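You operate a simulated robot arm through the tools that you are given. There is no shell and no other tool. Be economical: measure what you need, move in short steps, check, and stop when the job is done.

The job below is to be done with a simulated robot arm. You get a single attempt, and the scene is never put back.

JOB
Switch the latch of the spinning wheel on. Press the key beside the reel dial two times. Push the seat plank of the far loom shut. Press the teal key of the metre counter two times. Take the full teal bobbin and leave it in the small teal tub. Pull the left blue drawer open. The order is free. The latch of the spinning wheel goes anticlockwise seen from above, to its stop. The seat plank of the far loom goes anticlockwise seen from above, to its stop.

The check looks at the end state, three seconds after you hand in, the way a careful person would. Anything else that was tipped, shoved, dropped, spilled or broken makes it a failure.

ROBOT AND FRAMES
A 7-joint arm with a two-finger parallel gripper on a trunk, on a base that drives. Base frame: it is fixed to the floor where the robot stands at the start and does not move with it; the origin is under the middle of the robot, x ahead of it, y to its left, z up; the surface under the hand at the start is at about z = 55. Lengths are in cm, angles in degrees, forces in N, time in s.
With the tool pointing down near the work surface it reaches from about 10 to 78 cm from the robot's upright axis, wherever it stands. Its first joint turns from -166.0 to 166.0 degrees. Places, roughly: full teal bobbin (3x3x11 cm) [310, 30, 80]; key beside the reel dial [110, 10, 60]; latch of the spinning wheel [50, 0, 60]; left blue drawer [320, 210, 70]; seat plank of the far loom [120, -190, 70]; small teal tub (39x22x10 cm) [270, 40, 80]; teal key of the metre counter [70, -490, 80]. Payload 3.43 kg.
The TCP is the grasp point between the finger pads, 3.4 cm short of the fingertips. In the tool frame z runs along the fingers and y along their closing line. The gripper opens to 12.8 cm. The fingers are 2.4 cm wide and 1.2 cm thick; the gripper's body (4.8 by 13 cm) begins 9.6 cm behind the TCP.
Orientation is that of the tool frame in the base frame, as a unit quaternion [w, x, y, z]. With the fingers straight down and closing along the base's y, the tool's x points along the base's -x, its y along +y and its z along -z.

CONTROLS
- The arm moves only by the tool play_rows. Its argument "series" is a list of rows, each a list of 7 numbers: the closure in counts, from 0 (fully open) to 255 (shut), then the shift along the tool's x, y, z in units of 30 mm (1.0 is 30 mm), then the turn, a rotation vector about the tool's x, y, z in units of 8 degrees (1.0 is 8 degrees). In form: [[jaw, x, y, z, wx, wy, wz], ...]. A call has 1 to 20 rows; each row shifts and turns the commanded pose from where the row before left it, along the tool's axes as they then stand. A call with a number of a shift or a turn outside -1 to 1 is refused whole. Each row takes 0.2 s and may step no farther than 5 cm and 8.6 degrees from the row before; otherwise, or with a gripper value out of range, the whole call is refused. Where a pose cannot be reached the arm comes as near as it can. A force on the tool above 40 N (or 10 N above the force at the start of the call, whichever is more), or a blocked arm, ends the call early, and 0.2 s more pass. The fingers move at their own pace (about 15.3 cm/s each) and stop on an object; they squeeze with about 38 N. The grip force told is the motor's: it shows also when the fingers shut on nothing. Time passes only in rows, and 0.2 s behind the last, so rows that do not move let the fingers close. The reply holds the time, the measured pose of the TCP, the force on the tool along the base axes, the opening and the grip force, in the units named above and with some noise, with the torque about the TCP (base axes, N m) and any sound that the robot's microphone picked up.
- Cameras (640 x 400 px; columns grow to the right, rows downward): "scene" is now at [17.62, -1.61, 154.37]; the picture's right is [-0.21, -0.98, 0.00], its down [-0.80, 0.17, -0.57] and it looks along [0.56, -0.12, -0.82] (base axes); focal length 273 px, centre (320, 200). "wrist" rides on the gripper at [7.6, -1.1, -16] in the tool frame; the picture's right is [0.15, 0.99, 0.00], its down [-0.88, 0.13, -0.46] and it looks along [-0.45, 0.07, 0.89] (tool axes); focal length 234 px, centre (320, 200). There is no depth. A picture from a camera that has moved, and an enlarged one, comes with that camera's place and axes in the base frame and with its lens.
- get_image(camera): a new picture of that camera. No time passes.
- roll_base(legs): drives the robot by 1 to 6 legs, each [ahead, turn to the left] in cm and degrees, along the robot's own axes; the way and the turn of a leg run together, so that a leg with both is an arc; at most 150 cm and 180 degrees a leg. The arm and the cameras ride along, it lands a little off, and it stops where it bumps. It gives what a move gives.
- head_to(pan, tilt): turns the head with the scene camera to pan (to the left, within 132 degrees either way) and tilt (down, from -29 to 69), counted from straight ahead of the robot. It gives what a move gives.
- inspect(camera, box): a new picture of the part [left, top, right, bottom] of that camera's present view, enlarged. No time passes.
- job_done(): hands the job in; it is judged then, once.

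Go step by step. Nothing tells you exact positions but the pictures and the camera data: compare them with the known pose of the tool, close in by small moves and look again before you grip or let go. The budget is 165 turns and 112 pictures, counting those below and the enlarged ones. Unless the task says otherwise, let go and move clear before handing in.

The tools are called after "Emit:" by a JSON object that holds its "api" and its "payload". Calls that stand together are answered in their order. play_rows: Moves the arm, as the interface text tells. Its arguments: {"type":"object","properties":{"series":{"type":"array"}},"required":["series"]} The other tools are called the same way: roll_base (legs) drives the base; head_to (pan, tilt) turns the head that bears the scene camera; get_image (camera) takes a picture; inspect (camera, box) takes an enlarged picture of a part of a camera's view; job_done () hands the job in.

At the start:

```text
clock: 0.0
tcp_pos: [75.03, -18.24, 94.96]
tcp_rot: [0.0, 0.0, 1.0, 0.0]
force: [0.4, 0.4, 0.7]
wrist_torque: [0.01, 0.06, 0.03]
grip_width: 12.8
grasp_force: 0.0
robot x, y, heading: [0.07, -0.01, 0.1]
head pan, tilt: [-12.2, 55.3]
```

scene: 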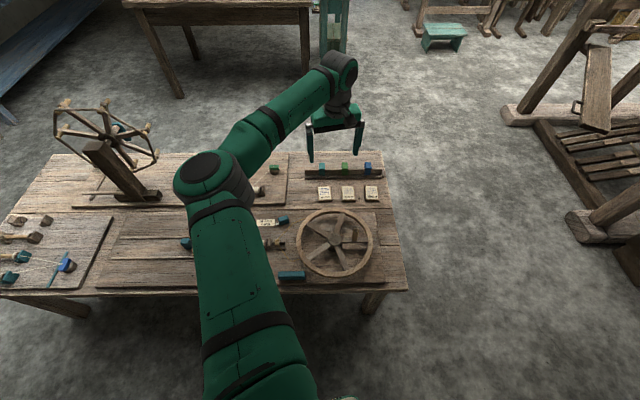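
wrist: 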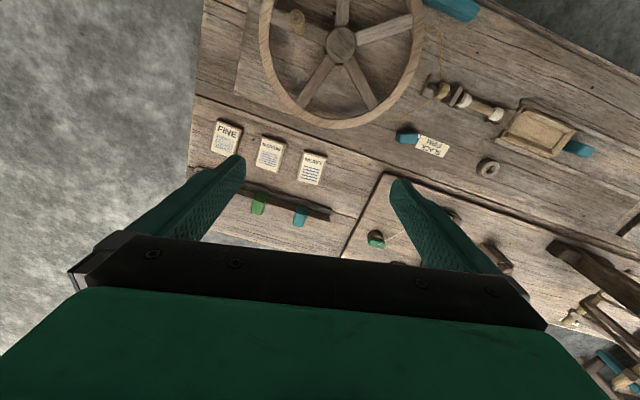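

I see the first bench with a spinning wheel, cards, and a reel, with the arm covering part of it. I'll look closer at the bench before moving.

Emit:
{"api": "inspect", "payload": {"camera": "wrist", "box": [180, 0, 640, 290]}}

Emit:
{"api": "inspect", "payload": {"camera": "scene", "box": [0, 80, 420, 320]}}

```text
1.38 times, centred on (410, 145) of wrist
camera zoom: at [67.36, -19.44, 110.72], right [-0.15, 0.99, 0.0], down [0.88, 0.13, 0.46], along [0.45, 0.07, -0.89], focal length 323 px, centre (196, 276)
```

zoom: 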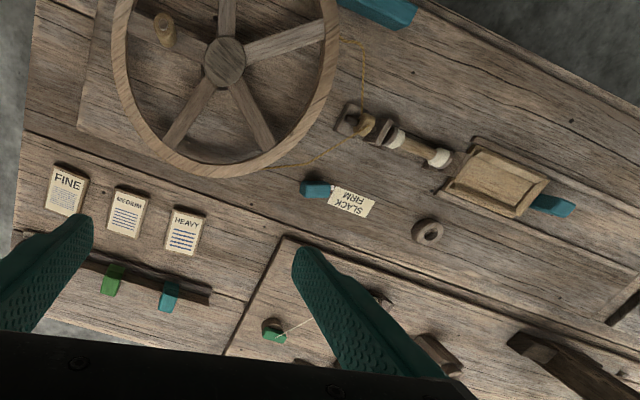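

```text
1.52 times, centred on (210, 200) of scene
camera zoom: at [17.62, -1.61, 154.37], right [-0.21, -0.98, 0.0], down [-0.8, 0.17, -0.57], along [0.56, -0.12, -0.82], focal length 416 px, centre (488, 200)
```

zoom: 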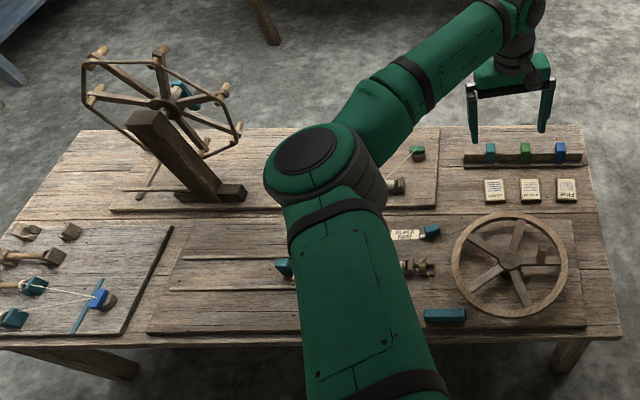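

I think the latch is the teal bar near (52, 2), but the arm hides it and the reel. I'll move the arm to the right and look again.

Emit:
{"api": "play_rows", "payload": {"series": [[0, 0.8, -1, 0, 0, 0, 0], [0, 0.8, -1, 0, 0, 0, 0], [0, 0.8, -1, 0, 0, 0, 0], [0, 0.8, -1, 0, 0, 0, 0], [0, 0.8, -1, 0, 0, 0, 0], [0, 0.8, -1, 0, 0, 0, 0], [0, 0.8, -1, 0, 0, 0, 0], [0, 0.8, -1, 0, 0, 0, 0], [0, 0.8, -1, 0, 0, 0, 0], [0, 0.8, -1, 0, 0, 0, 0]]}}

Emit:
{"api": "head_to", "payload": {"pan": 5, "tilt": 55}}

Emit:
{"api": "get_image", "payload": {"camera": "scene"}}

```text
clock: 2.2
tcp_pos: [50.98, -48.03, 94.76]
tcp_rot: [0.0, -0.001, 1.0, 0.0]
force: [0.2, 0.6, -0.3]
wrist_torque: [-0.03, 0.02, -0.04]
grip_width: 12.81
grasp_force: 0.0
robot x, y, heading: [-0.21, -0.15, -0.3]
head pan, tilt: [-12.2, 55.3]
```

```text
clock: 3.0
tcp_pos: [50.86, -48.11, 94.76]
tcp_rot: [0.001, 0.001, 1.0, 0.0]
force: [-0.6, 0.2, 0.3]
wrist_torque: [0.01, 0.01, 0.01]
grip_width: 12.81
grasp_force: 0.1
robot x, y, heading: [0.05, -0.0, -0.1]
head pan, tilt: [5.0, 55.0]
```

```text
107 pictures are left
camera scene: at [17.78, 0.52, 154.41], right [0.09, -1.0, 0.0], down [-0.82, -0.07, -0.57], along [0.57, 0.05, -0.82], focal length 273 px, centre (320, 200)
```

scene: 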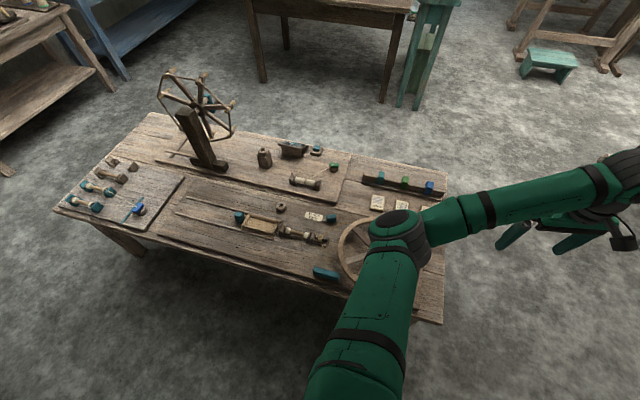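

Emit:
{"api": "inspect", "payload": {"camera": "scene", "box": [220, 120, 460, 300]}}

Emit:
{"api": "inspect", "payload": {"camera": "scene", "box": [240, 130, 350, 200]}}

```text
2.22 times, centred on (340, 210) of scene
camera zoom: at [17.78, 0.52, 154.41], right [0.09, -1.0, 0.0], down [-0.82, -0.07, -0.57], along [0.57, 0.05, -0.82], focal length 607 px, centre (276, 178)
```

zoom: 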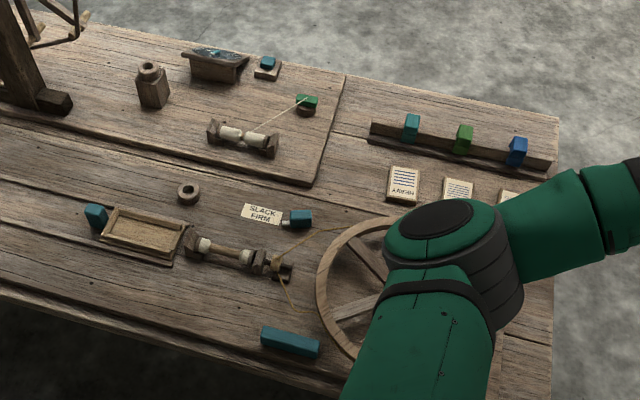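

```text
5.71 times, centred on (295, 165) of scene
camera zoom: at [17.78, 0.52, 154.41], right [0.09, -1.0, 0.0], down [-0.82, -0.07, -0.57], along [0.57, 0.05, -0.82], focal length 1561 px, centre (463, 400)
```

zoom: 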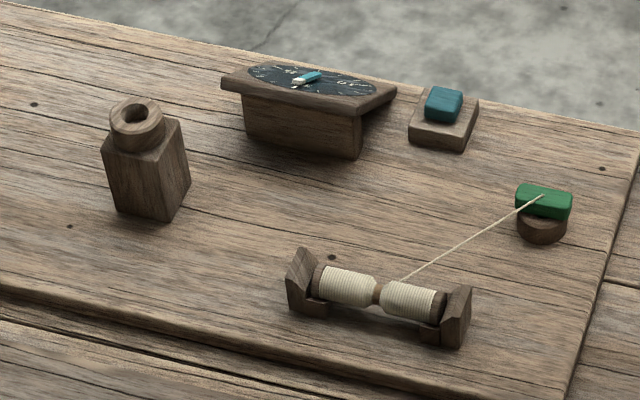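

The key near the dial is at about (114, 10, 59), so I'll reach it from the far side. The teal bar at (53, 1) should be the latch. I'll zoom in on it.

Emit:
{"api": "inspect", "payload": {"camera": "scene", "box": [290, 200, 390, 290]}}

Emit:
{"api": "play_rows", "payload": {"series": [[0, 0.9, 0.3, 0, 0, 0, 0], [0, 0.9, 0.3, 0, 0, 0, 0], [0, 0.9, 0.3, 0, 0, 0, 0], [0, 0.9, 0.3, 0, 0, 0, 0], [0, 0.9, 0.3, 0, 0, 0, 0], [0, 0.9, 0.3, 0, 0, 0, 0]]}}

Emit:
{"api": "get_image", "payload": {"camera": "wrist"}}

```text
4.44 times, centred on (340, 245) of scene
camera zoom: at [17.78, 0.52, 154.41], right [0.09, -1.0, 0.0], down [-0.82, -0.07, -0.57], along [0.57, 0.05, -0.82], focal length 1214 px, centre (231, 0)
```

zoom: 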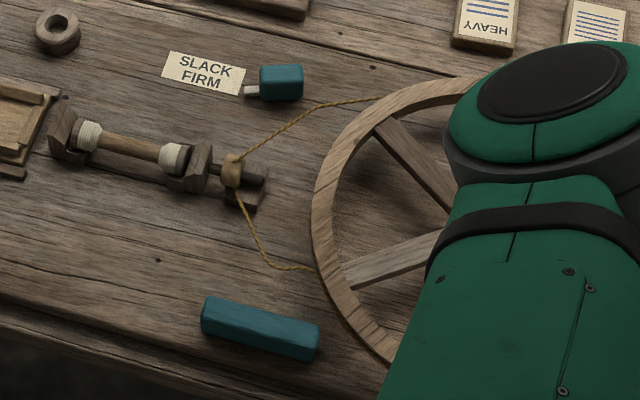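

```text
clock: 4.4
tcp_pos: [34.78, -42.84, 94.83]
tcp_rot: [0.001, 0.0, 1.0, -0.001]
force: [0.1, 0.1, -0.6]
wrist_torque: [-0.01, -0.01, 0.01]
grip_width: 12.79
grasp_force: 0.1
robot x, y, heading: [0.12, -0.01, -0.1]
head pan, tilt: [5.0, 55.0]
```

```text
103 pictures are left
camera wrist: at [27.14, -44.09, 110.75], right [-0.15, 0.99, 0.0], down [0.88, 0.13, 0.46], along [0.45, 0.07, -0.89], focal length 234 px, centre (320, 200)
```

wrist: 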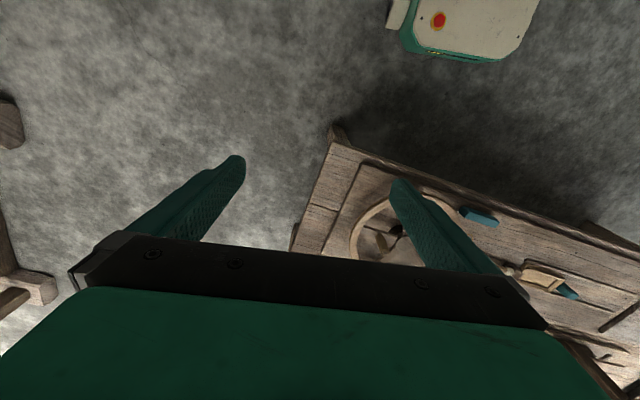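

Only the teal bar matches the given latch place. I'll bring the hand above it to see how it pivots.

Emit:
{"api": "play_rows", "payload": {"series": [[0, -0.45, 0.98, 0, 0, 0, 0], [0, -0.45, 0.98, 0, 0, 0, 0], [0, -0.45, 0.98, 0, 0, 0, 0], [0, -0.45, 0.98, 0, 0, 0, 0], [0, -0.45, 0.98, 0, 0, 0, 0], [0, -0.45, 0.98, 0, 0, 0, 0], [0, -0.45, 0.98, 0.2, 0, 0, 0], [0, -0.45, 0.98, 0.2, 0, 0, 0], [0, -0.45, 0.98, 0.2, 0, 0, 0], [0, -0.45, 0.98, 0.2, 0, 0, 0], [0, -0.45, 0.98, 0.2, 0, 0, 0], [0, -0.45, 0.98, 0.5, 0, 0, 0], [0, -0.45, 0.98, 0.5, 0, 0, 0], [0, -0.45, 0.98, 0.5, 0, 0, 0], [0, -0.45, 0.98, 0.5, 0, 0, 0]]}}

Emit:
{"api": "get_image", "payload": {"camera": "wrist"}}

```text
clock: 7.6
tcp_pos: [55.02, 1.26, 85.74]
tcp_rot: [0.0, -0.001, 1.0, -0.001]
force: [1.1, -0.4, -0.4]
wrist_torque: [-0.01, -0.02, -0.02]
grip_width: 12.79
grasp_force: 0.0
robot x, y, heading: [0.1, 0.19, 0.0]
head pan, tilt: [5.0, 55.0]
```

```text
102 pictures are left
camera wrist: at [47.35, 0.07, 101.74], right [-0.15, 0.99, 0.0], down [0.88, 0.13, 0.46], along [0.45, 0.07, -0.89], focal length 234 px, centre (320, 200)
```

wrist: 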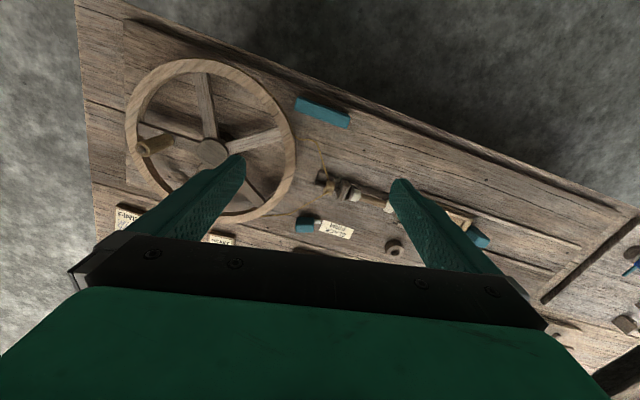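

Emit:
{"api": "inspect", "payload": {"camera": "wrist", "box": [260, 80, 400, 250]}}

Emit:
{"api": "inspect", "payload": {"camera": "wrist", "box": [120, 50, 300, 230]}}

```text
2.35 times, centred on (330, 165) of wrist
camera zoom: at [47.35, 0.07, 101.74], right [-0.15, 0.99, 0.0], down [0.88, 0.13, 0.46], along [0.45, 0.07, -0.89], focal length 551 px, centre (296, 282)
```

zoom: 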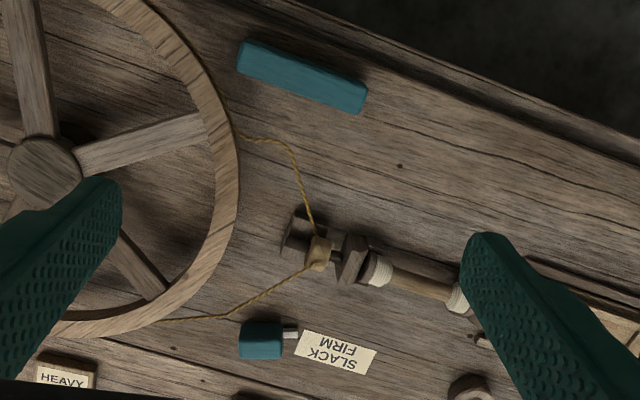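

```text
2.22 times, centred on (210, 140) of wrist
camera zoom: at [47.35, 0.07, 101.74], right [-0.15, 0.99, 0.0], down [0.88, 0.13, 0.46], along [0.45, 0.07, -0.89], focal length 520 px, centre (564, 333)
```

zoom: 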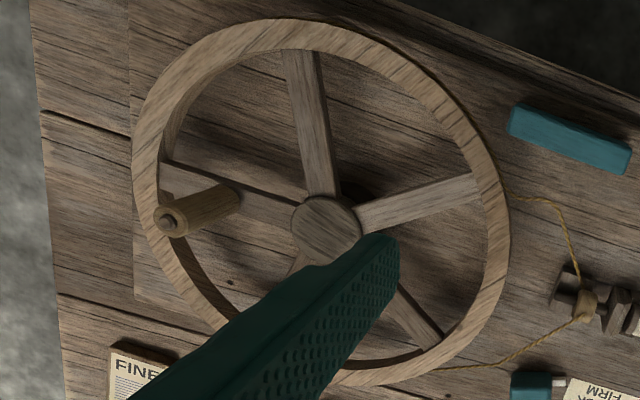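

The teal bar lies along y from about (51.6, -2.7) to (53, 5.7). I'll go lower and further back so the wrist camera shows its pivot.

Emit:
{"api": "play_rows", "payload": {"series": [[0, 0.7, 0, 0.9, 0, 0, 0], [0, 0.7, 0, 0.9, 0, 0, 0], [0, 0.7, 0, 0.9, 0, 0, 0], [0, 0.7, 0, 0.9, 0, 0, 0], [0, 0, 0, 0.9, 0, 0, 0]]}}

Emit:
{"api": "inspect", "payload": {"camera": "wrist", "box": [200, 100, 440, 250]}}

```text
clock: 8.8
tcp_pos: [46.47, 1.03, 72.33]
tcp_rot: [0.0, 0.0, 1.0, 0.0]
force: [-0.3, 0.2, 0.0]
wrist_torque: [-0.03, -0.03, 0.0]
grip_width: 12.81
grasp_force: 0.1
robot x, y, heading: [-0.25, -0.13, 0.2]
head pan, tilt: [5.0, 55.0]
```

```text
2.67 times, centred on (320, 175) of wrist
camera zoom: at [38.85, -0.09, 88.16], right [-0.15, 0.99, 0.0], down [0.88, 0.13, 0.46], along [0.45, 0.07, -0.89], focal length 624 px, centre (320, 267)
```

zoom: 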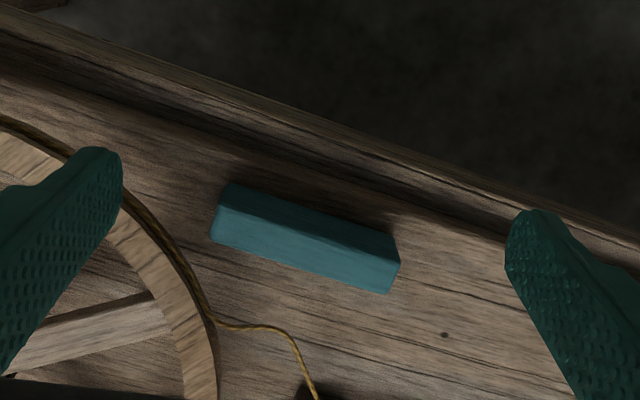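

The bar runs roughly from (51, -3) to (53, 6.5), with its top at about z = 59.5. I'll come down with closed fingers on the robot side of its right end and push it gently in +x, which turns it anticlockwise.

Emit:
{"api": "play_rows", "payload": {"series": [[255, -0.6, -1, 0, 0, 0, 0], [255, 0, 0, 0, 0, 0, 0], [255, 0, 0, 1, 0, 0, 0], [255, 0, 0, 1, 0, 0, 0], [255, 0, 0, 1, 0, 0, 0], [255, 0, 0, 0.9, 0, 0, 0]]}}

Emit:
{"api": "inspect", "payload": {"camera": "wrist", "box": [200, 70, 440, 220]}}

```text
clock: 10.2
tcp_pos: [48.37, -1.94, 60.6]
tcp_rot: [0.0, 0.0, 1.0, 0.001]
force: [-0.1, -0.4, -0.2]
wrist_torque: [0.01, 0.0, 0.01]
grip_width: 0.0
grasp_force: 33.3
robot x, y, heading: [0.08, -0.04, 0.1]
head pan, tilt: [5.0, 55.0]
```

```text
2.67 times, centred on (320, 145) of wrist
camera zoom: at [40.69, -3.14, 76.46], right [-0.15, 0.99, 0.0], down [0.88, 0.13, 0.46], along [0.45, 0.07, -0.89], focal length 624 px, centre (320, 347)
```

zoom: 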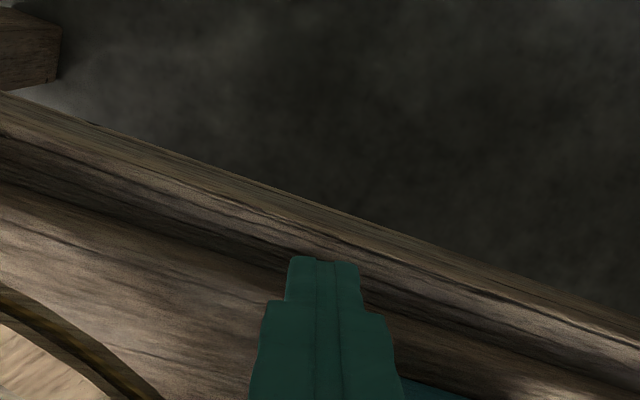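

The fingers are down in front of the bar's right end. I'll push gently in +x.

Emit:
{"api": "play_rows", "payload": {"series": [[255, -0.25, 0, 0, 0, 0, 0], [255, -0.25, 0, 0, 0, 0, 0], [255, -0.25, 0, 0, 0, 0, 0], [255, -0.25, 0, 0, 0, 0, 0]]}}

Emit:
{"api": "get_image", "payload": {"camera": "scene"}}

```text
clock: 11.2
tcp_pos: [51.44, -1.78, 60.67]
tcp_rot: [-0.001, 0.0, 1.0, 0.0]
force: [0.0, 0.5, -0.2]
wrist_torque: [-0.01, -0.02, 0.01]
grip_width: 0.0
grasp_force: 32.7
robot x, y, heading: [0.14, 0.05, -0.0]
head pan, tilt: [5.0, 55.0]
```

```text
97 pictures are left
camera scene: at [17.78, 0.54, 154.41], right [0.09, -1.0, 0.0], down [-0.82, -0.07, -0.57], along [0.57, 0.05, -0.82], focal length 273 px, centre (320, 200)
```

scene: 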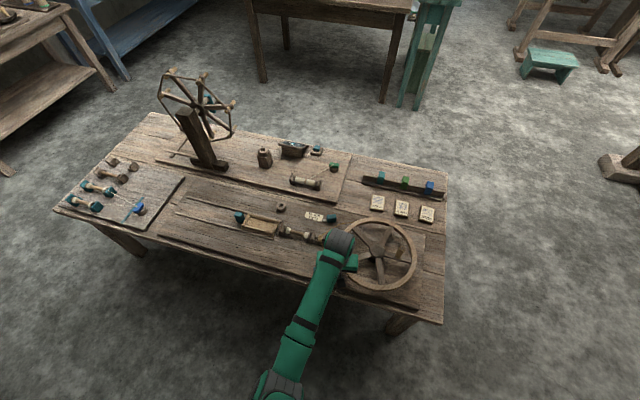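

Emit:
{"api": "get_image", "payload": {"camera": "wrist"}}

```text
96 pictures are left
camera wrist: at [43.82, -2.99, 76.52], right [-0.15, 0.99, 0.0], down [0.88, 0.13, 0.46], along [0.45, 0.07, -0.89], focal length 234 px, centre (320, 200)
```

wrist: 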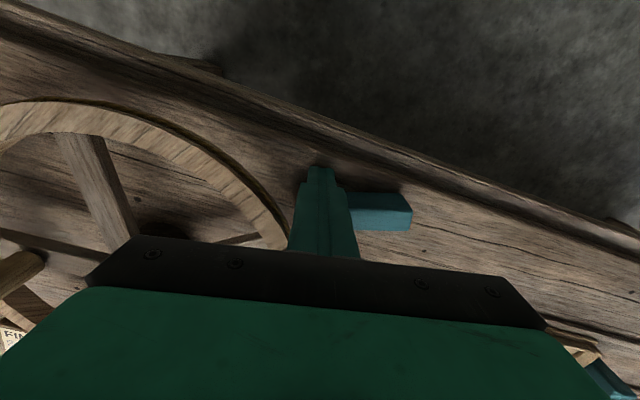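

The bar's right end moved in +x, so it pivots at its left end, near (53.5, 5.5), with very little resistance. I'll keep pushing along the arc.

Emit:
{"api": "play_rows", "payload": {"series": [[255, -0.31, 0, 0, 0, 0, 0], [255, -0.31, 0, 0, 0, 0, 0], [255, -0.31, 0, 0, 0, 0, 0], [255, -0.31, 0.02, 0, 0, 0, 0], [255, -0.31, 0.1, 0, 0, 0, 0], [255, -0.3, 0.14, 0, 0, 0, 0]]}}

Emit:
{"api": "get_image", "payload": {"camera": "wrist"}}

```text
clock: 12.0
tcp_pos: [53.36, -1.7, 60.44]
tcp_rot: [-0.008, 0.0, 1.0, 0.001]
force: [-18.5, -0.9, 9.6]
wrist_torque: [0.11, -0.12, 0.19]
grip_width: 0.0
grasp_force: 32.7
robot x, y, heading: [-0.32, 0.39, 0.0]
head pan, tilt: [5.0, 55.0]
stopped in row 3: the force on the tool passed its limit at 56 N (the readings are from after the stop); the commanded pose is now the measured one
```

```text
95 pictures are left
camera wrist: at [46.03, -3.03, 76.55], right [-0.15, 0.99, 0.0], down [0.89, 0.13, 0.44], along [0.44, 0.07, -0.9], focal length 234 px, centre (320, 200)
```

wrist: 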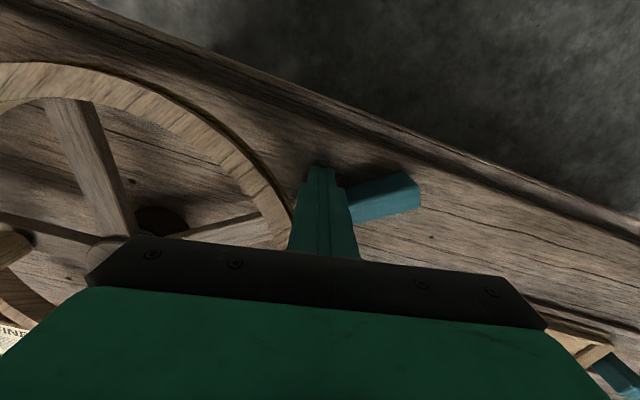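

The push ended in a hard stop after the bar had turned noticeably. I'll back off, rise and look at it.

Emit:
{"api": "play_rows", "payload": {"series": [[255, 0.4, 0, 0, 0, 0, 0], [255, 0.6, 0, 0, 0, 0, 0], [255, 0, 0, -1, 0, 0, 0], [255, 0, 0, -1, 0, 0, 0], [255, 0, 0, -1, 0, 0, 0], [255, 0.6, 0.6, -1, 0, 0, 0], [0, 0.6, 0.4, -1, 0, 0, 0], [0, 0, 0, 0, 0, 0, 0]]}}

Emit:
{"api": "inspect", "payload": {"camera": "wrist", "box": [200, 100, 440, 250]}}

```text
clock: 13.8
tcp_pos: [47.03, 0.91, 75.55]
tcp_rot: [-0.006, -0.001, 1.0, 0.001]
force: [0.3, -0.1, 0.0]
wrist_torque: [-0.01, -0.01, 0.0]
grip_width: 12.79
grasp_force: 0.0
robot x, y, heading: [-0.11, 0.19, 0.1]
head pan, tilt: [5.0, 55.0]
```

```text
2.67 times, centred on (320, 175) of wrist
camera zoom: at [39.71, -0.3, 91.56], right [-0.15, 0.99, 0.0], down [0.89, 0.13, 0.44], along [0.44, 0.07, -0.9], focal length 624 px, centre (320, 267)
```

zoom: 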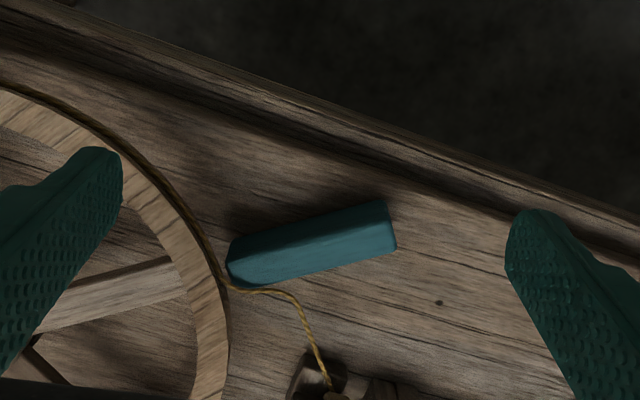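

The bar has turned about 34° and its tip is near the wheel rim. I'll push once more in tiny steps, away from the rim, to confirm this is the stop.

Emit:
{"api": "play_rows", "payload": {"series": [[255, -0.65, -0.25, 0, 0, 0, 0], [255, -0.65, -0.22, 0, 0, 0, 0], [255, 0, 0, 1, 0, 0, 0], [255, 0, 0, 1, 0, 0, 0], [255, 0, 0, 1, 0, 0, 0], [255, 0, 0, 1, 0, 0, 0], [255, 0, 0, 1, 0, 0, 0], [255, -0.3, 0, 0, 0, 0, 0], [255, -0.2, 0, 0, 0, 0, 0], [255, -0.1, 0, 0, 0, 0, 0], [255, -0.1, 0, 0, 0, 0, 0], [255, -0.05, 0, 0, 0, 0, 0], [255, -0.05, 0, 0, 0, 0, 0], [255, -0.05, 0, 0, 0, 0, 0], [255, -0.05, 0, 0, 0, 0, 0], [255, -0.05, 0, 0, 0, 0, 0]]}}

```text
clock: 16.3
tcp_pos: [52.68, -0.3, 60.52]
tcp_rot: [-0.012, -0.001, 1.0, 0.0]
force: [-12.2, 0.2, 6.0]
wrist_torque: [0.09, -0.05, 0.12]
grip_width: 0.01
grasp_force: 33.3
robot x, y, heading: [-0.06, -0.06, 0.1]
head pan, tilt: [5.0, 55.0]
stopped in row 12: the force on the tool passed its limit at 43 N (the readings are from after the stop); the commanded pose is now the measured one
```

It's blocked again at the same angle, so the latch is at its stop. Next I'll raise and tuck the arm, then drive round the right end of the bench to the far side for the dial key.

Emit:
{"api": "play_rows", "payload": {"series": [[255, 0.5, 0, 0, 0.2, 0, 0], [255, 0.5, 0, -0.5, 0, 0, 0], [255, 0, 0, -1, 0, 0, 0], [255, 0, 0, -1, 0, 0, 0], [255, 0, 0, -1, 0, 0, 0], [255, 0, 0, -1, 0, 0, 0], [255, 0, 0, -1, 0, 0, 0], [255, 0, 0, -1, 0, 0, 0], [255, 0, 0, -1, 0, 0, 0], [255, 0, 0, -1, 0, 0, 0], [255, 0, 0, -1, 0, 0, 0], [255, 0.8, 0, -1, 0, 0, 0], [255, 0.8, 0, -0.5, 0, 0, 0]]}}

Emit:
{"api": "roll_base", "payload": {"legs": [[0, -90], [105, 0], [0, 90]]}}

Emit:
{"api": "head_to", "payload": {"pan": 0, "tilt": 30}}

Emit:
{"api": "get_image", "payload": {"camera": "scene"}}

```text
clock: 19.1
tcp_pos: [45.88, 0.74, 93.75]
tcp_rot: [-0.011, -0.001, 1.0, -0.014]
force: [0.8, -0.8, -0.5]
wrist_torque: [0.0, 0.01, 0.01]
grip_width: 0.0
grasp_force: 33.2
out of reach, approached as far as the arm can: row 5
robot x, y, heading: [-0.02, 0.23, 0.0]
head pan, tilt: [5.0, 55.0]
```

```text
clock: 33.3
tcp_pos: [43.15, -107.66, 93.77]
tcp_rot: [-0.011, 0.02, 1.0, -0.011]
force: [-1.0, 0.7, 0.3]
wrist_torque: [0.0, 0.0, -0.02]
grip_width: 0.0
grasp_force: 33.1
robot x, y, heading: [-2.5, -106.47, -2.1]
head pan, tilt: [5.0, 55.0]
```

```text
clock: 34.2
tcp_pos: [43.08, -107.77, 93.74]
tcp_rot: [-0.011, 0.02, 1.0, -0.013]
force: [0.1, -0.2, -0.3]
wrist_torque: [0.03, 0.01, -0.04]
grip_width: 0.0
grasp_force: 32.5
robot x, y, heading: [-2.89, -106.47, -2.6]
head pan, tilt: [0.0, 30.0]
```

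```text
93 pictures are left
camera scene: at [16.95, -107.4, 158.0], right [-0.04, -1.0, 0.0], down [-0.5, 0.02, -0.87], along [0.86, -0.03, -0.5], focal length 273 px, centre (320, 200)
```

scene: 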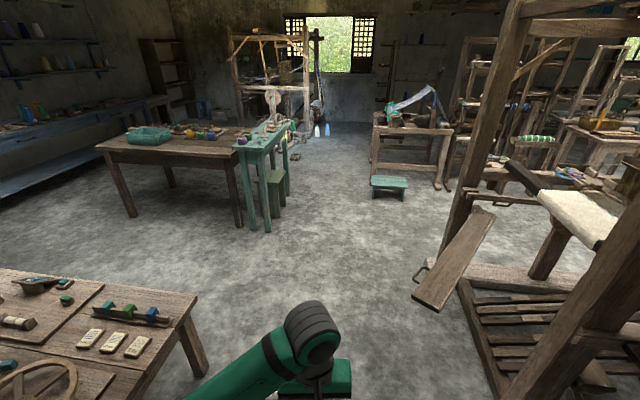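

The loom on the right has a long plank with a ring at about (120, -190). That is the seat plank, so I'll look at it closely.

Emit:
{"api": "inspect", "payload": {"camera": "scene", "box": [390, 140, 640, 360]}}

Emit:
{"api": "head_to", "payload": {"pan": -40, "tilt": 35}}

Emit:
{"api": "get_image", "payload": {"camera": "scene"}}

```text
1.82 times, centred on (515, 250) of scene
camera zoom: at [16.95, -107.4, 158.0], right [-0.04, -1.0, 0.0], down [-0.5, 0.02, -0.87], along [0.86, -0.03, -0.5], focal length 497 px, centre (-34, 109)
```

zoom: 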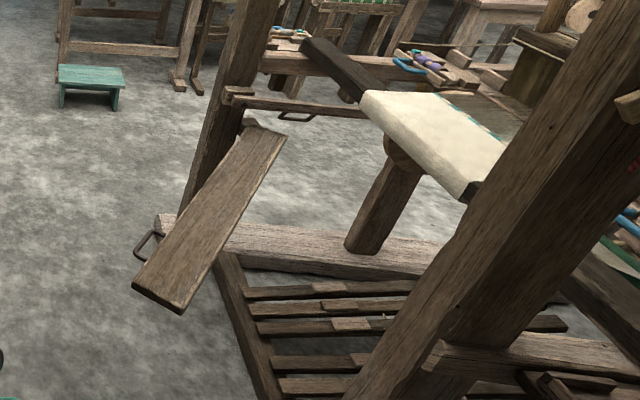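

```text
clock: 35.2
tcp_pos: [43.08, -107.77, 93.77]
tcp_rot: [-0.011, 0.02, 1.0, -0.014]
force: [1.2, 0.1, 0.0]
wrist_torque: [-0.01, -0.01, 0.02]
grip_width: 0.0
grasp_force: 32.6
robot x, y, heading: [-2.67, -106.5, -2.2]
head pan, tilt: [-40.0, 35.0]
```

```text
91 pictures are left
camera scene: at [14.44, -112.96, 157.23], right [-0.67, -0.74, 0.0], down [-0.42, 0.39, -0.82], along [0.61, -0.55, -0.57], focal length 273 px, centre (320, 200)
```

scene: 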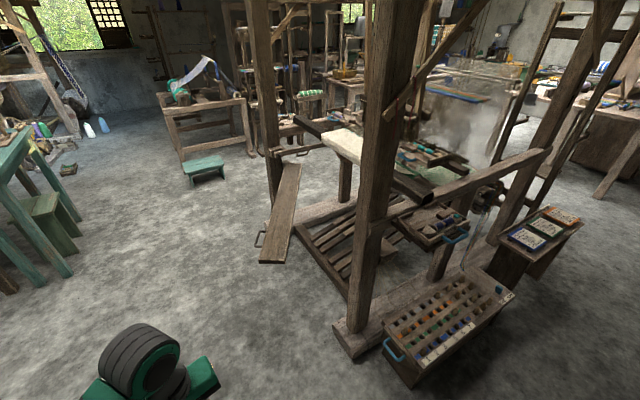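

The plank hinges at about (152, -210, 70), and its free end is near (86, -152). Anticlockwise swings the free end toward (-x, -y), so I have to push from its handle side. I'll drive level with it and face it.

Emit:
{"api": "roll_base", "payload": {"legs": [[104, 0.5], [0, -88]]}}

Emit:
{"api": "head_to", "payload": {"pan": 0, "tilt": 45}}

Emit:
{"api": "get_image", "payload": {"camera": "scene"}}

```text
clock: 44.8
tcp_pos: [103.84, -155.35, 93.69]
tcp_rot: [-0.017, 0.695, 0.719, -0.003]
force: [0.3, 0.0, -0.8]
wrist_torque: [0.01, 0.0, 0.03]
grip_width: 0.0
grasp_force: 33.1
robot x, y, heading: [101.6, -109.74, -88.4]
head pan, tilt: [-40.0, 35.0]
```

```text
clock: 45.9
tcp_pos: [103.76, -155.45, 93.75]
tcp_rot: [-0.016, 0.696, 0.718, -0.002]
force: [0.1, 0.0, -0.1]
wrist_torque: [0.04, -0.02, 0.0]
grip_width: 0.01
grasp_force: 33.2
robot x, y, heading: [101.83, -109.49, -88.2]
head pan, tilt: [0.0, 45.0]
```

```text
90 pictures are left
camera scene: at [102.5, -128.42, 155.75], right [-1.0, -0.03, 0.0], down [-0.02, 0.71, -0.71], along [0.02, -0.71, -0.71], focal length 273 px, centre (320, 200)
```

scene: 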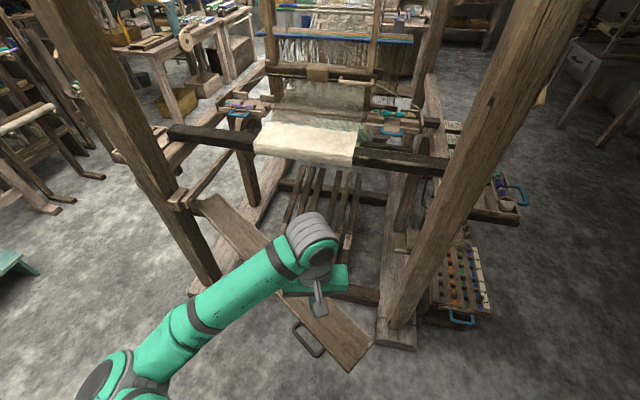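

Emit:
{"api": "inspect", "payload": {"camera": "scene", "box": [180, 170, 440, 390]}}

```text
1.82 times, centred on (310, 280) of scene
camera zoom: at [102.5, -128.42, 155.75], right [-1.0, -0.03, 0.0], down [-0.02, 0.71, -0.71], along [0.02, -0.71, -0.71], focal length 497 px, centre (338, 54)
```

zoom: 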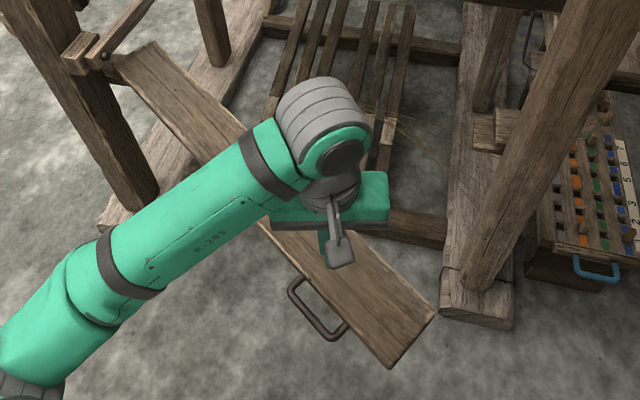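

The plank's outer edge runs from (157, -205) to (95, -148), and the handle sits near the free end. I'll put the closed fingers behind the outer edge at about (118, -162), on the hinge side of the handle.

Emit:
{"api": "play_rows", "payload": {"series": [[255, -0.46, 0.97, 0, 0, 0, 0], [255, -0.46, 0.97, 0, 0, 0, 0], [255, -0.46, 0.97, 0, 0, 0, 0], [255, -0.46, 0.97, 0, 0, 0, 0], [255, -0.46, 0.97, 0, 0, 0, 0], [255, 0, 0, 1, 0, 0, 0], [255, 0, 0, 1, 0, 0, 0], [255, 0, 0, 1, 0, 0, 0], [255, 0, 0, 1, 0, 0, 0], [255, 0, 0, 1, 0, 0, 0]]}}

Emit:
{"api": "inspect", "payload": {"camera": "scene", "box": [180, 170, 440, 390]}}

Emit:
{"api": "get_image", "payload": {"camera": "wrist"}}

```text
clock: 48.1
tcp_pos: [118.33, -161.74, 78.26]
tcp_rot: [-0.016, 0.694, 0.719, -0.002]
force: [0.5, 0.9, 0.1]
wrist_torque: [-0.05, -0.01, -0.01]
grip_width: 0.01
grasp_force: 33.0
robot x, y, heading: [101.93, -109.47, -88.1]
head pan, tilt: [0.0, 45.0]
```

```text
1.82 times, centred on (310, 280) of scene
camera zoom: at [102.51, -128.41, 155.75], right [-1.0, -0.03, 0.0], down [-0.02, 0.71, -0.71], along [0.02, -0.71, -0.71], focal length 497 px, centre (338, 54)
```

zoom: 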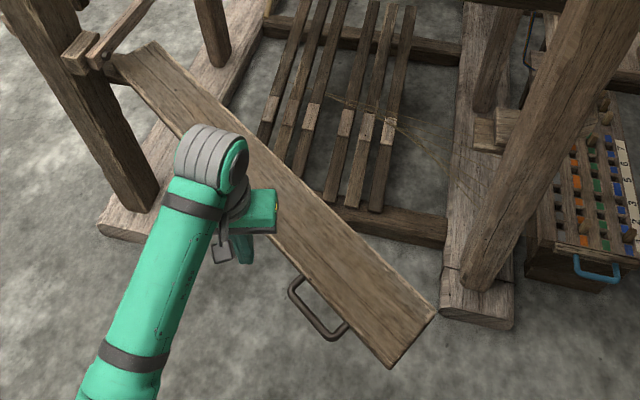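

```text
87 pictures are left
camera wrist: at [117.35, -154.58, 94.29], right [0.98, 0.18, -0.02], down [0.17, -0.88, 0.43], along [0.06, -0.43, -0.9], focal length 234 px, centre (320, 200)
```

wrist: 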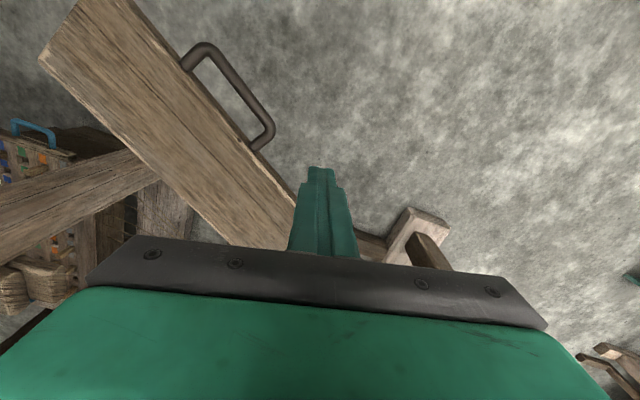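

The fingertips are just outside the plank's outer edge. I'll go down beside it.

Emit:
{"api": "play_rows", "payload": {"series": [[255, 0, 0, 1, 0, 0, 0], [255, 0, 0, 1, 0, 0, 0], [255, 0, 0, 1, 0, 0, 0], [255, 0, 0, 0.4, 0, 0, 0], [255, -0.5, -0.45, 0, 0, 0, 0], [255, -0.5, -0.45, 0, 0, 0, 0]]}}

Emit:
{"api": "get_image", "payload": {"camera": "wrist"}}

```text
clock: 49.5
tcp_pos: [115.28, -164.42, 67.94]
tcp_rot: [-0.016, 0.695, 0.719, -0.002]
force: [-0.1, -0.3, -0.3]
wrist_torque: [0.02, 0.0, 0.0]
grip_width: 0.03
grasp_force: 33.2
robot x, y, heading: [101.69, -109.6, -88.1]
head pan, tilt: [0.0, 45.0]
```

```text
86 pictures are left
camera wrist: at [114.36, -157.28, 84.05], right [0.98, 0.18, -0.02], down [0.17, -0.88, 0.43], along [0.06, -0.43, -0.9], focal length 234 px, centre (320, 200)
```

wrist: 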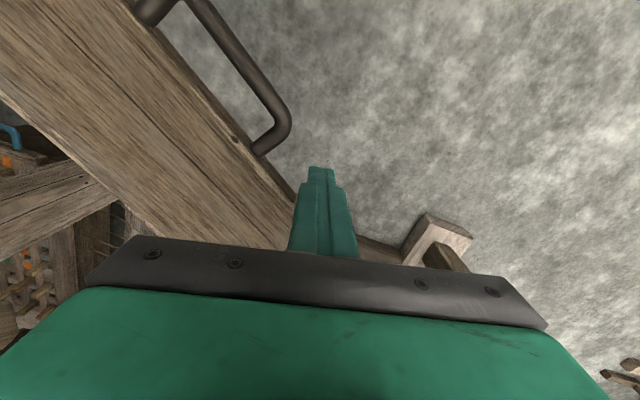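

The fingers are beside the edge now. I'll push along the arc toward (-x, -y) in small steps.

Emit:
{"api": "play_rows", "payload": {"series": [[255, -0.37, -0.33, 0, 0, 0, 0], [255, -0.38, -0.33, 0, 0, 0, 0], [255, -0.38, -0.32, 0, 0, 0, 0], [255, -0.39, -0.31, 0, 0, 0, 0], [255, -0.4, -0.3, 0, 0, 0, 0], [255, -0.41, -0.29, 0, 0, 0, 0], [255, -0.42, -0.28, 0, 0, 0, 0], [255, -0.42, -0.27, 0, 0, 0, 0], [255, -0.43, -0.26, 0, 0, 0, 0], [255, -0.43, -0.25, 0, 0, 0, 0]]}}

Emit:
{"api": "get_image", "payload": {"camera": "scene"}}

```text
clock: 51.7
tcp_pos: [107.03, -176.79, 68.03]
tcp_rot: [-0.017, 0.695, 0.719, -0.004]
force: [0.4, -0.5, 0.0]
wrist_torque: [-0.02, 0.01, -0.03]
grip_width: 0.01
grasp_force: 32.5
robot x, y, heading: [102.44, -109.87, -88.1]
head pan, tilt: [0.0, 45.0]
```

```text
85 pictures are left
camera scene: at [102.5, -128.42, 155.75], right [-1.0, -0.03, 0.0], down [-0.02, 0.71, -0.71], along [0.02, -0.71, -0.71], focal length 273 px, centre (320, 200)
```

scene: 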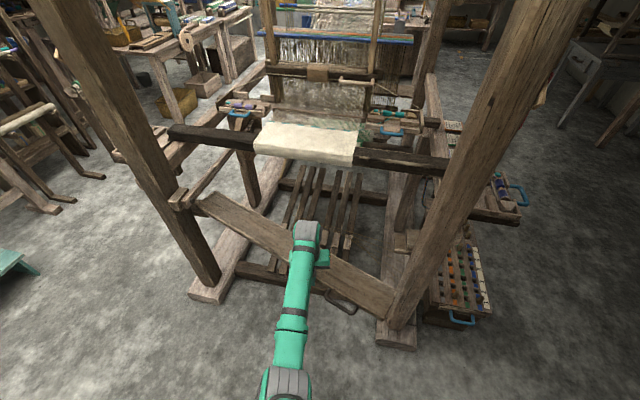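

The plank swings freely. I need more reach, so I'll pull the hand back, drive the base about 18 cm nearer, and continue.

Emit:
{"api": "play_rows", "payload": {"series": [[255, 0.8, 0.2, 0, 0, 0, 0], [255, 1, 0, 0, 0, 0, 0], [255, 1, 0, 0, 0, 0, 0], [255, 1, 0, 0, 0, 0, 0], [255, 1, 0, 0, 0, 0, 0], [255, 1, 0, 0, 0, 0, 0], [255, 1, 0, 0, 0, 0, 0]]}}

Emit:
{"api": "roll_base", "payload": {"legs": [[18, 0]]}}

Emit:
{"api": "get_image", "payload": {"camera": "scene"}}

```text
clock: 53.5
tcp_pos: [98.31, -158.71, 70.14]
tcp_rot: [-0.006, 0.761, 0.648, -0.019]
force: [-0.7, -0.7, -0.2]
wrist_torque: [0.02, -0.02, 0.0]
grip_width: 0.04
grasp_force: 32.4
robot x, y, heading: [101.72, -109.81, -88.1]
head pan, tilt: [0.0, 45.0]
stopped in row 7: the arm was blocked; the commanded pose is now the measured one
```

```text
clock: 55.0
tcp_pos: [98.71, -176.79, 70.1]
tcp_rot: [-0.007, 0.761, 0.649, -0.019]
force: [-0.3, 1.2, 0.2]
wrist_torque: [0.03, 0.01, -0.02]
grip_width: 0.0
grasp_force: 33.3
robot x, y, heading: [102.31, -127.94, -88.0]
head pan, tilt: [0.0, 45.0]
```

```text
84 pictures are left
camera scene: at [103.01, -146.54, 155.75], right [-1.0, -0.03, 0.0], down [-0.02, 0.71, -0.71], along [0.02, -0.71, -0.71], focal length 273 px, centre (320, 200)
```

scene: 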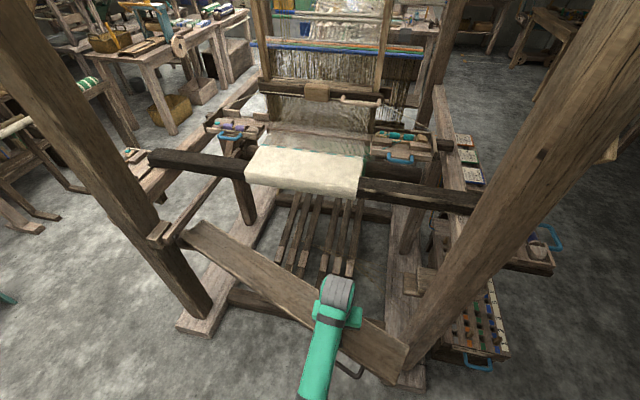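

Emit:
{"api": "get_image", "payload": {"camera": "wrist"}}

Emit:
{"api": "inspect", "payload": {"camera": "scene", "box": [200, 210, 440, 400]}}

```text
83 pictures are left
camera wrist: at [99.33, -169.02, 85.86], right [1.0, -0.01, -0.04], down [0.01, -0.88, 0.47], along [-0.04, -0.47, -0.88], focal length 234 px, centre (320, 200)
```

wrist: 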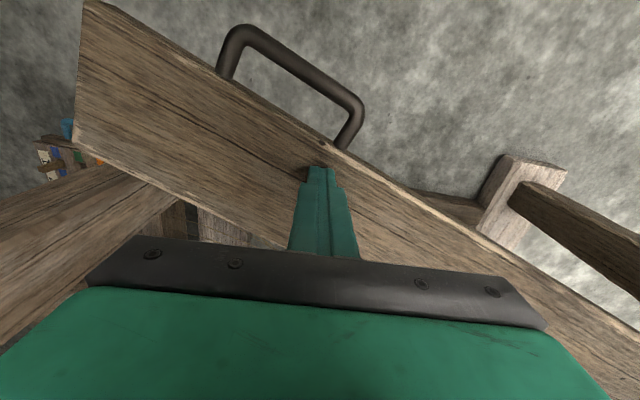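

```text
2.11 times, centred on (320, 305) of scene
camera zoom: at [103.01, -146.54, 155.75], right [-1.0, -0.03, 0.0], down [-0.02, 0.71, -0.71], along [0.02, -0.71, -0.71], focal length 575 px, centre (320, -21)
```

zoom: 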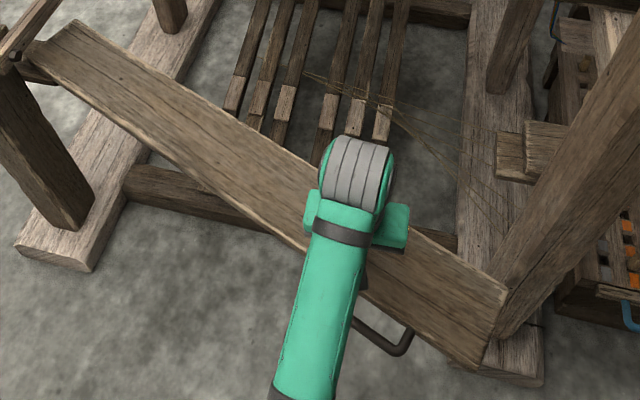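

The fingertips ended up resting just above the plank, whose top is nearer z = 66. I'll lift, move to the outer side at about (110, -177), go down and push again.

Emit:
{"api": "play_rows", "payload": {"series": [[255, 0, 0, -1, 0, 0, 0], [255, 0, 0, -0.7, 0, 0, 0], [255, 0.17, 0.95, 0, 0, 0, 0], [255, 0.17, 0.95, 0, 0, 0, 0], [255, 0.17, 0.95, 0, 0, 0, 0], [255, 0.1, 0.85, 0, 0, 0, 0], [255, 0, 0, 1, 0, 0, 0], [255, 0, 0, 1, 0, 0, 0], [255, 0, 0, 0.9, 0, 0, 0]]}}

Emit:
{"api": "get_image", "payload": {"camera": "wrist"}}

```text
clock: 57.0
tcp_pos: [109.9, -176.87, 66.1]
tcp_rot: [-0.007, 0.76, 0.649, -0.019]
force: [0.1, -0.7, -0.6]
wrist_torque: [0.02, 0.03, 0.02]
grip_width: 0.02
grasp_force: 33.4
robot x, y, heading: [102.42, -127.97, -88.4]
head pan, tilt: [0.0, 45.0]
```

```text
81 pictures are left
camera wrist: at [110.5, -169.06, 81.86], right [1.0, -0.01, -0.04], down [0.01, -0.88, 0.47], along [-0.04, -0.47, -0.88], focal length 234 px, centre (320, 200)
```

wrist: 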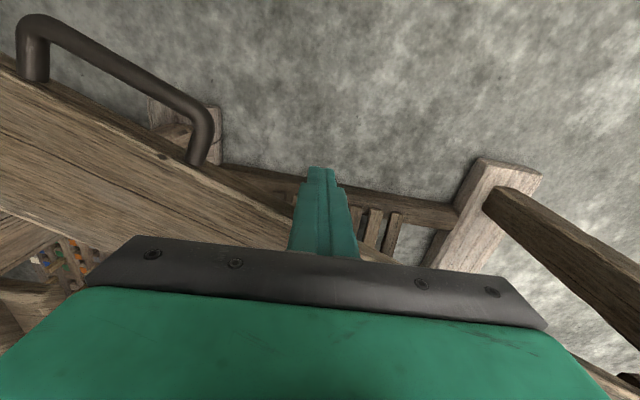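

The finger is beside the outer edge, clear of the handle. I'll push along the arc until it stops.

Emit:
{"api": "play_rows", "payload": {"series": [[255, -0.46, -0.19, 0, 0, 0, 0], [255, -0.46, -0.18, 0, 0, 0, 0], [255, -0.46, -0.17, 0, 0, 0, 0], [255, -0.47, -0.15, 0, 0, 0, 0], [255, -0.47, -0.14, 0, 0, 0, 0], [255, -0.48, -0.13, 0, 0, 0, 0], [255, -0.48, -0.12, 0, 0, 0, 0], [255, -0.48, -0.1, 0, 0, 0, 0], [255, -0.48, -0.09, 0, 0, 0, 0], [255, -0.48, -0.08, 0, 0, 0, 0]]}}

Emit:
{"api": "get_image", "payload": {"camera": "scene"}}

```text
clock: 59.2
tcp_pos: [103.45, -190.2, 66.52]
tcp_rot: [-0.005, 0.761, 0.649, -0.02]
force: [-0.3, 0.0, 0.5]
wrist_torque: [0.0, 0.04, -0.01]
grip_width: 0.0
grasp_force: 32.6
robot x, y, heading: [102.4, -127.91, -88.4]
head pan, tilt: [0.0, 45.0]
```

```text
80 pictures are left
camera scene: at [103.01, -146.54, 155.75], right [-1.0, -0.03, 0.0], down [-0.02, 0.71, -0.71], along [0.02, -0.71, -0.71], focal length 273 px, centre (320, 200)
```

scene: 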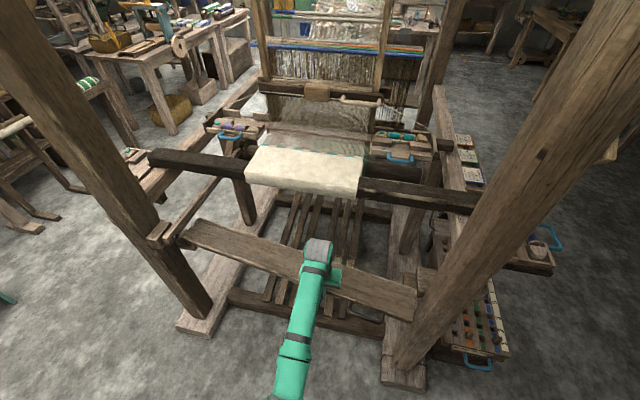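

It's still moving freely, so I'll continue.

Emit:
{"api": "play_rows", "payload": {"series": [[255, -0.48, -0.05, 0, 0, 0, 0], [255, -0.48, -0.03, 0, 0, 0, 0], [255, -0.48, -0.02, 0, 0, 0, 0], [255, -0.48, 0, 0, 0, 0, 0], [255, -0.48, 0.01, 0, 0, 0, 0], [255, -0.48, 0.03, 0, 0, 0, 0], [255, -0.4, 0.04, 0, 0, 0, 0], [255, -0.4, 0.05, 0, 0, 0, 0]]}}

Emit:
{"api": "get_image", "payload": {"camera": "scene"}}

```text
clock: 60.8
tcp_pos: [102.08, -198.97, 66.39]
tcp_rot: [-0.014, 0.761, 0.649, -0.014]
force: [0.3, 7.7, 3.0]
wrist_torque: [0.18, 0.04, -0.02]
grip_width: 0.01
grasp_force: 33.1
robot x, y, heading: [102.18, -128.15, -88.3]
head pan, tilt: [0.0, 45.0]
stopped in row 7: the force on the tool passed its limit at 58 N (the readings are from after the stop); the commanded pose is now the measured one
```

```text
79 pictures are left
camera scene: at [103.01, -146.49, 155.75], right [-1.0, -0.03, 0.0], down [-0.02, 0.71, -0.71], along [0.02, -0.71, -0.71], focal length 273 px, centre (320, 200)
```

scene: 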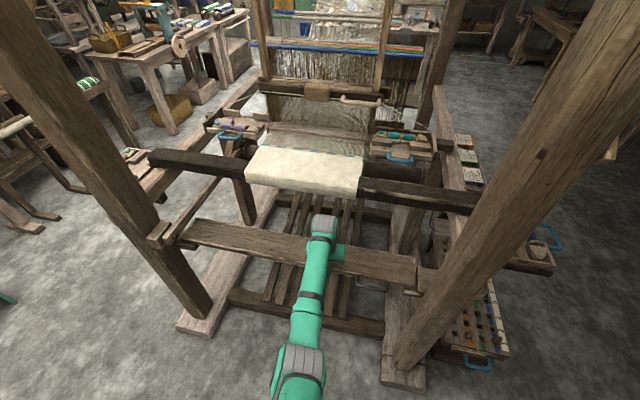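

A hard stop with the plank spanning the two posts means it's shut. I'll withdraw the hand and look at it once more.

Emit:
{"api": "play_rows", "payload": {"series": [[255, 0.3, 0.05, 0, 0.2, 0, 0], [255, 0.2, 0.05, -0.5, 0, 0, 0], [255, 0, 0, -1, 0, 0, 0], [255, 0, 0, -1, 0, 0, 0], [255, 0, 0, -1, 0, 0, 0], [255, 0.8, 0, -1, 0, 0, 0], [255, 0.8, 0, -1, 0, 0, 0], [255, 0.8, 0, -1, 0, 0, 0], [255, 0.8, 0, -1, 0, 0, 0], [255, 0.8, 0, -1, 0, 0, 0], [255, 0.8, 0, -1, 0, 0, 0], [255, 0.8, 0, 0, 0, 0, 0], [255, 0.8, 0, 0, 0, 0, 0]]}}

Emit:
{"api": "get_image", "payload": {"camera": "scene"}}

```text
clock: 63.6
tcp_pos: [107.51, -179.04, 94.81]
tcp_rot: [-0.024, 0.761, 0.648, -0.022]
force: [0.6, 1.1, 0.7]
wrist_torque: [0.0, -0.02, 0.0]
grip_width: 0.0
grasp_force: 32.7
robot x, y, heading: [102.37, -127.66, -88.1]
head pan, tilt: [0.0, 45.0]
```

```text
78 pictures are left
camera scene: at [103.01, -146.53, 155.75], right [-1.0, -0.03, 0.0], down [-0.02, 0.71, -0.71], along [0.02, -0.71, -0.71], focal length 273 px, centre (320, 200)
```

scene: 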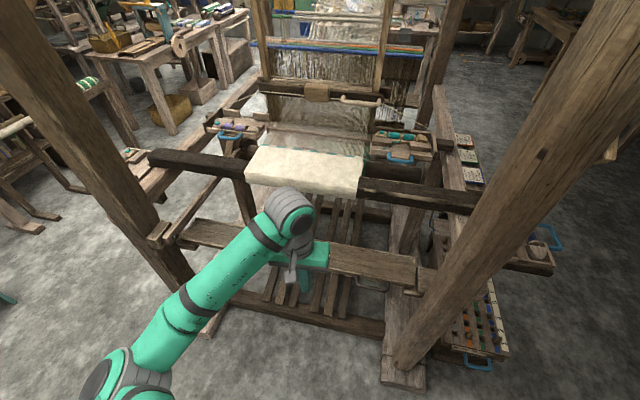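

The seat plank is shut. Next I'll drive to the aisle beyond the bench, at about (162, 5), facing +y.

Emit:
{"api": "roll_base", "payload": {"legs": [[-15, 0], [0, 88], [58, 0], [0, 90], [115, 0]]}}

Emit:
{"api": "head_to", "payload": {"pan": 80, "tilt": 55}}

Emit:
{"api": "get_image", "payload": {"camera": "scene"}}

```text
clock: 81.9
tcp_pos: [156.32, 52.61, 94.88]
tcp_rot: [0.022, -0.635, 0.772, -0.024]
force: [-0.6, 0.3, 0.2]
wrist_torque: [0.0, -0.02, 0.05]
grip_width: 0.0
grasp_force: 32.9
robot x, y, heading: [160.15, 1.33, 89.7]
head pan, tilt: [0.0, 45.0]
```

```text
clock: 83.5
tcp_pos: [156.19, 52.56, 94.85]
tcp_rot: [0.022, -0.635, 0.772, -0.025]
force: [0.3, 0.1, 0.0]
wrist_torque: [-0.01, 0.03, 0.02]
grip_width: 0.0
grasp_force: 32.5
robot x, y, heading: [159.79, 0.85, 89.6]
head pan, tilt: [80.0, 55.0]
```

```text
77 pictures are left
camera scene: at [152.75, 12.79, 154.41], right [0.18, 0.98, 0.0], down [0.81, -0.15, -0.57], along [-0.56, 0.1, -0.82], focal length 273 px, centre (320, 200)
```

scene: 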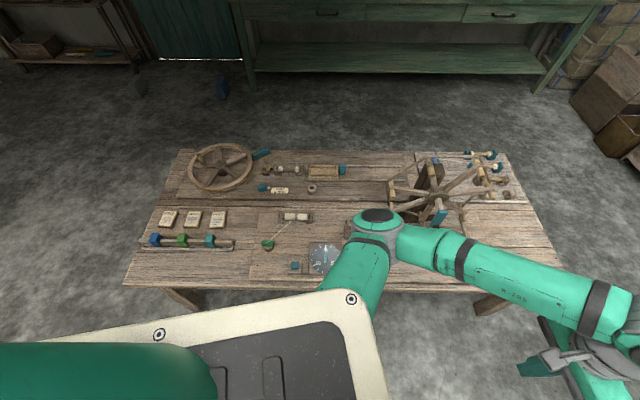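

Emit:
{"api": "inspect", "payload": {"camera": "scene", "box": [220, 180, 380, 290]}}

Emit:
{"api": "inspect", "payload": {"camera": "scene", "box": [180, 130, 340, 230]}}

```text
3.64 times, centred on (300, 235) of scene
camera zoom: at [152.75, 12.79, 154.41], right [0.18, 0.98, 0.0], down [0.81, -0.15, -0.57], along [-0.56, 0.1, -0.82], focal length 994 px, centre (393, 73)
```

zoom: 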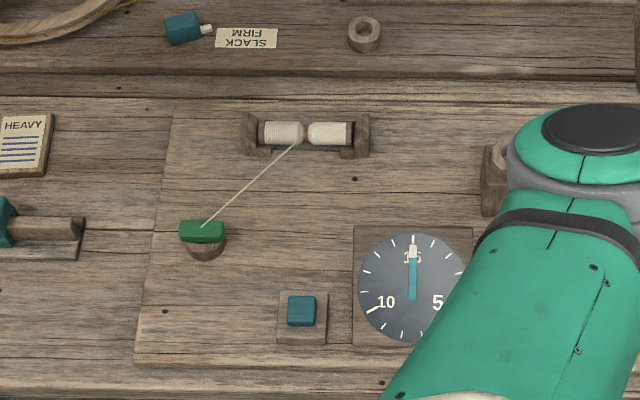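

```text
4.00 times, centred on (260, 180) of scene
camera zoom: at [152.75, 12.79, 154.41], right [0.18, 0.98, 0.0], down [0.81, -0.15, -0.57], along [-0.56, 0.1, -0.82], focal length 1093 px, centre (560, 280)
```

zoom: 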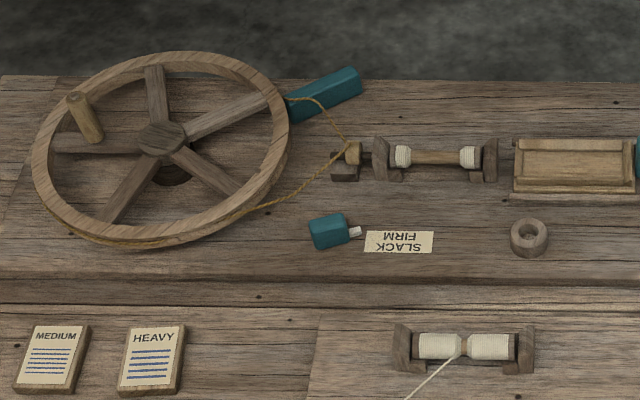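

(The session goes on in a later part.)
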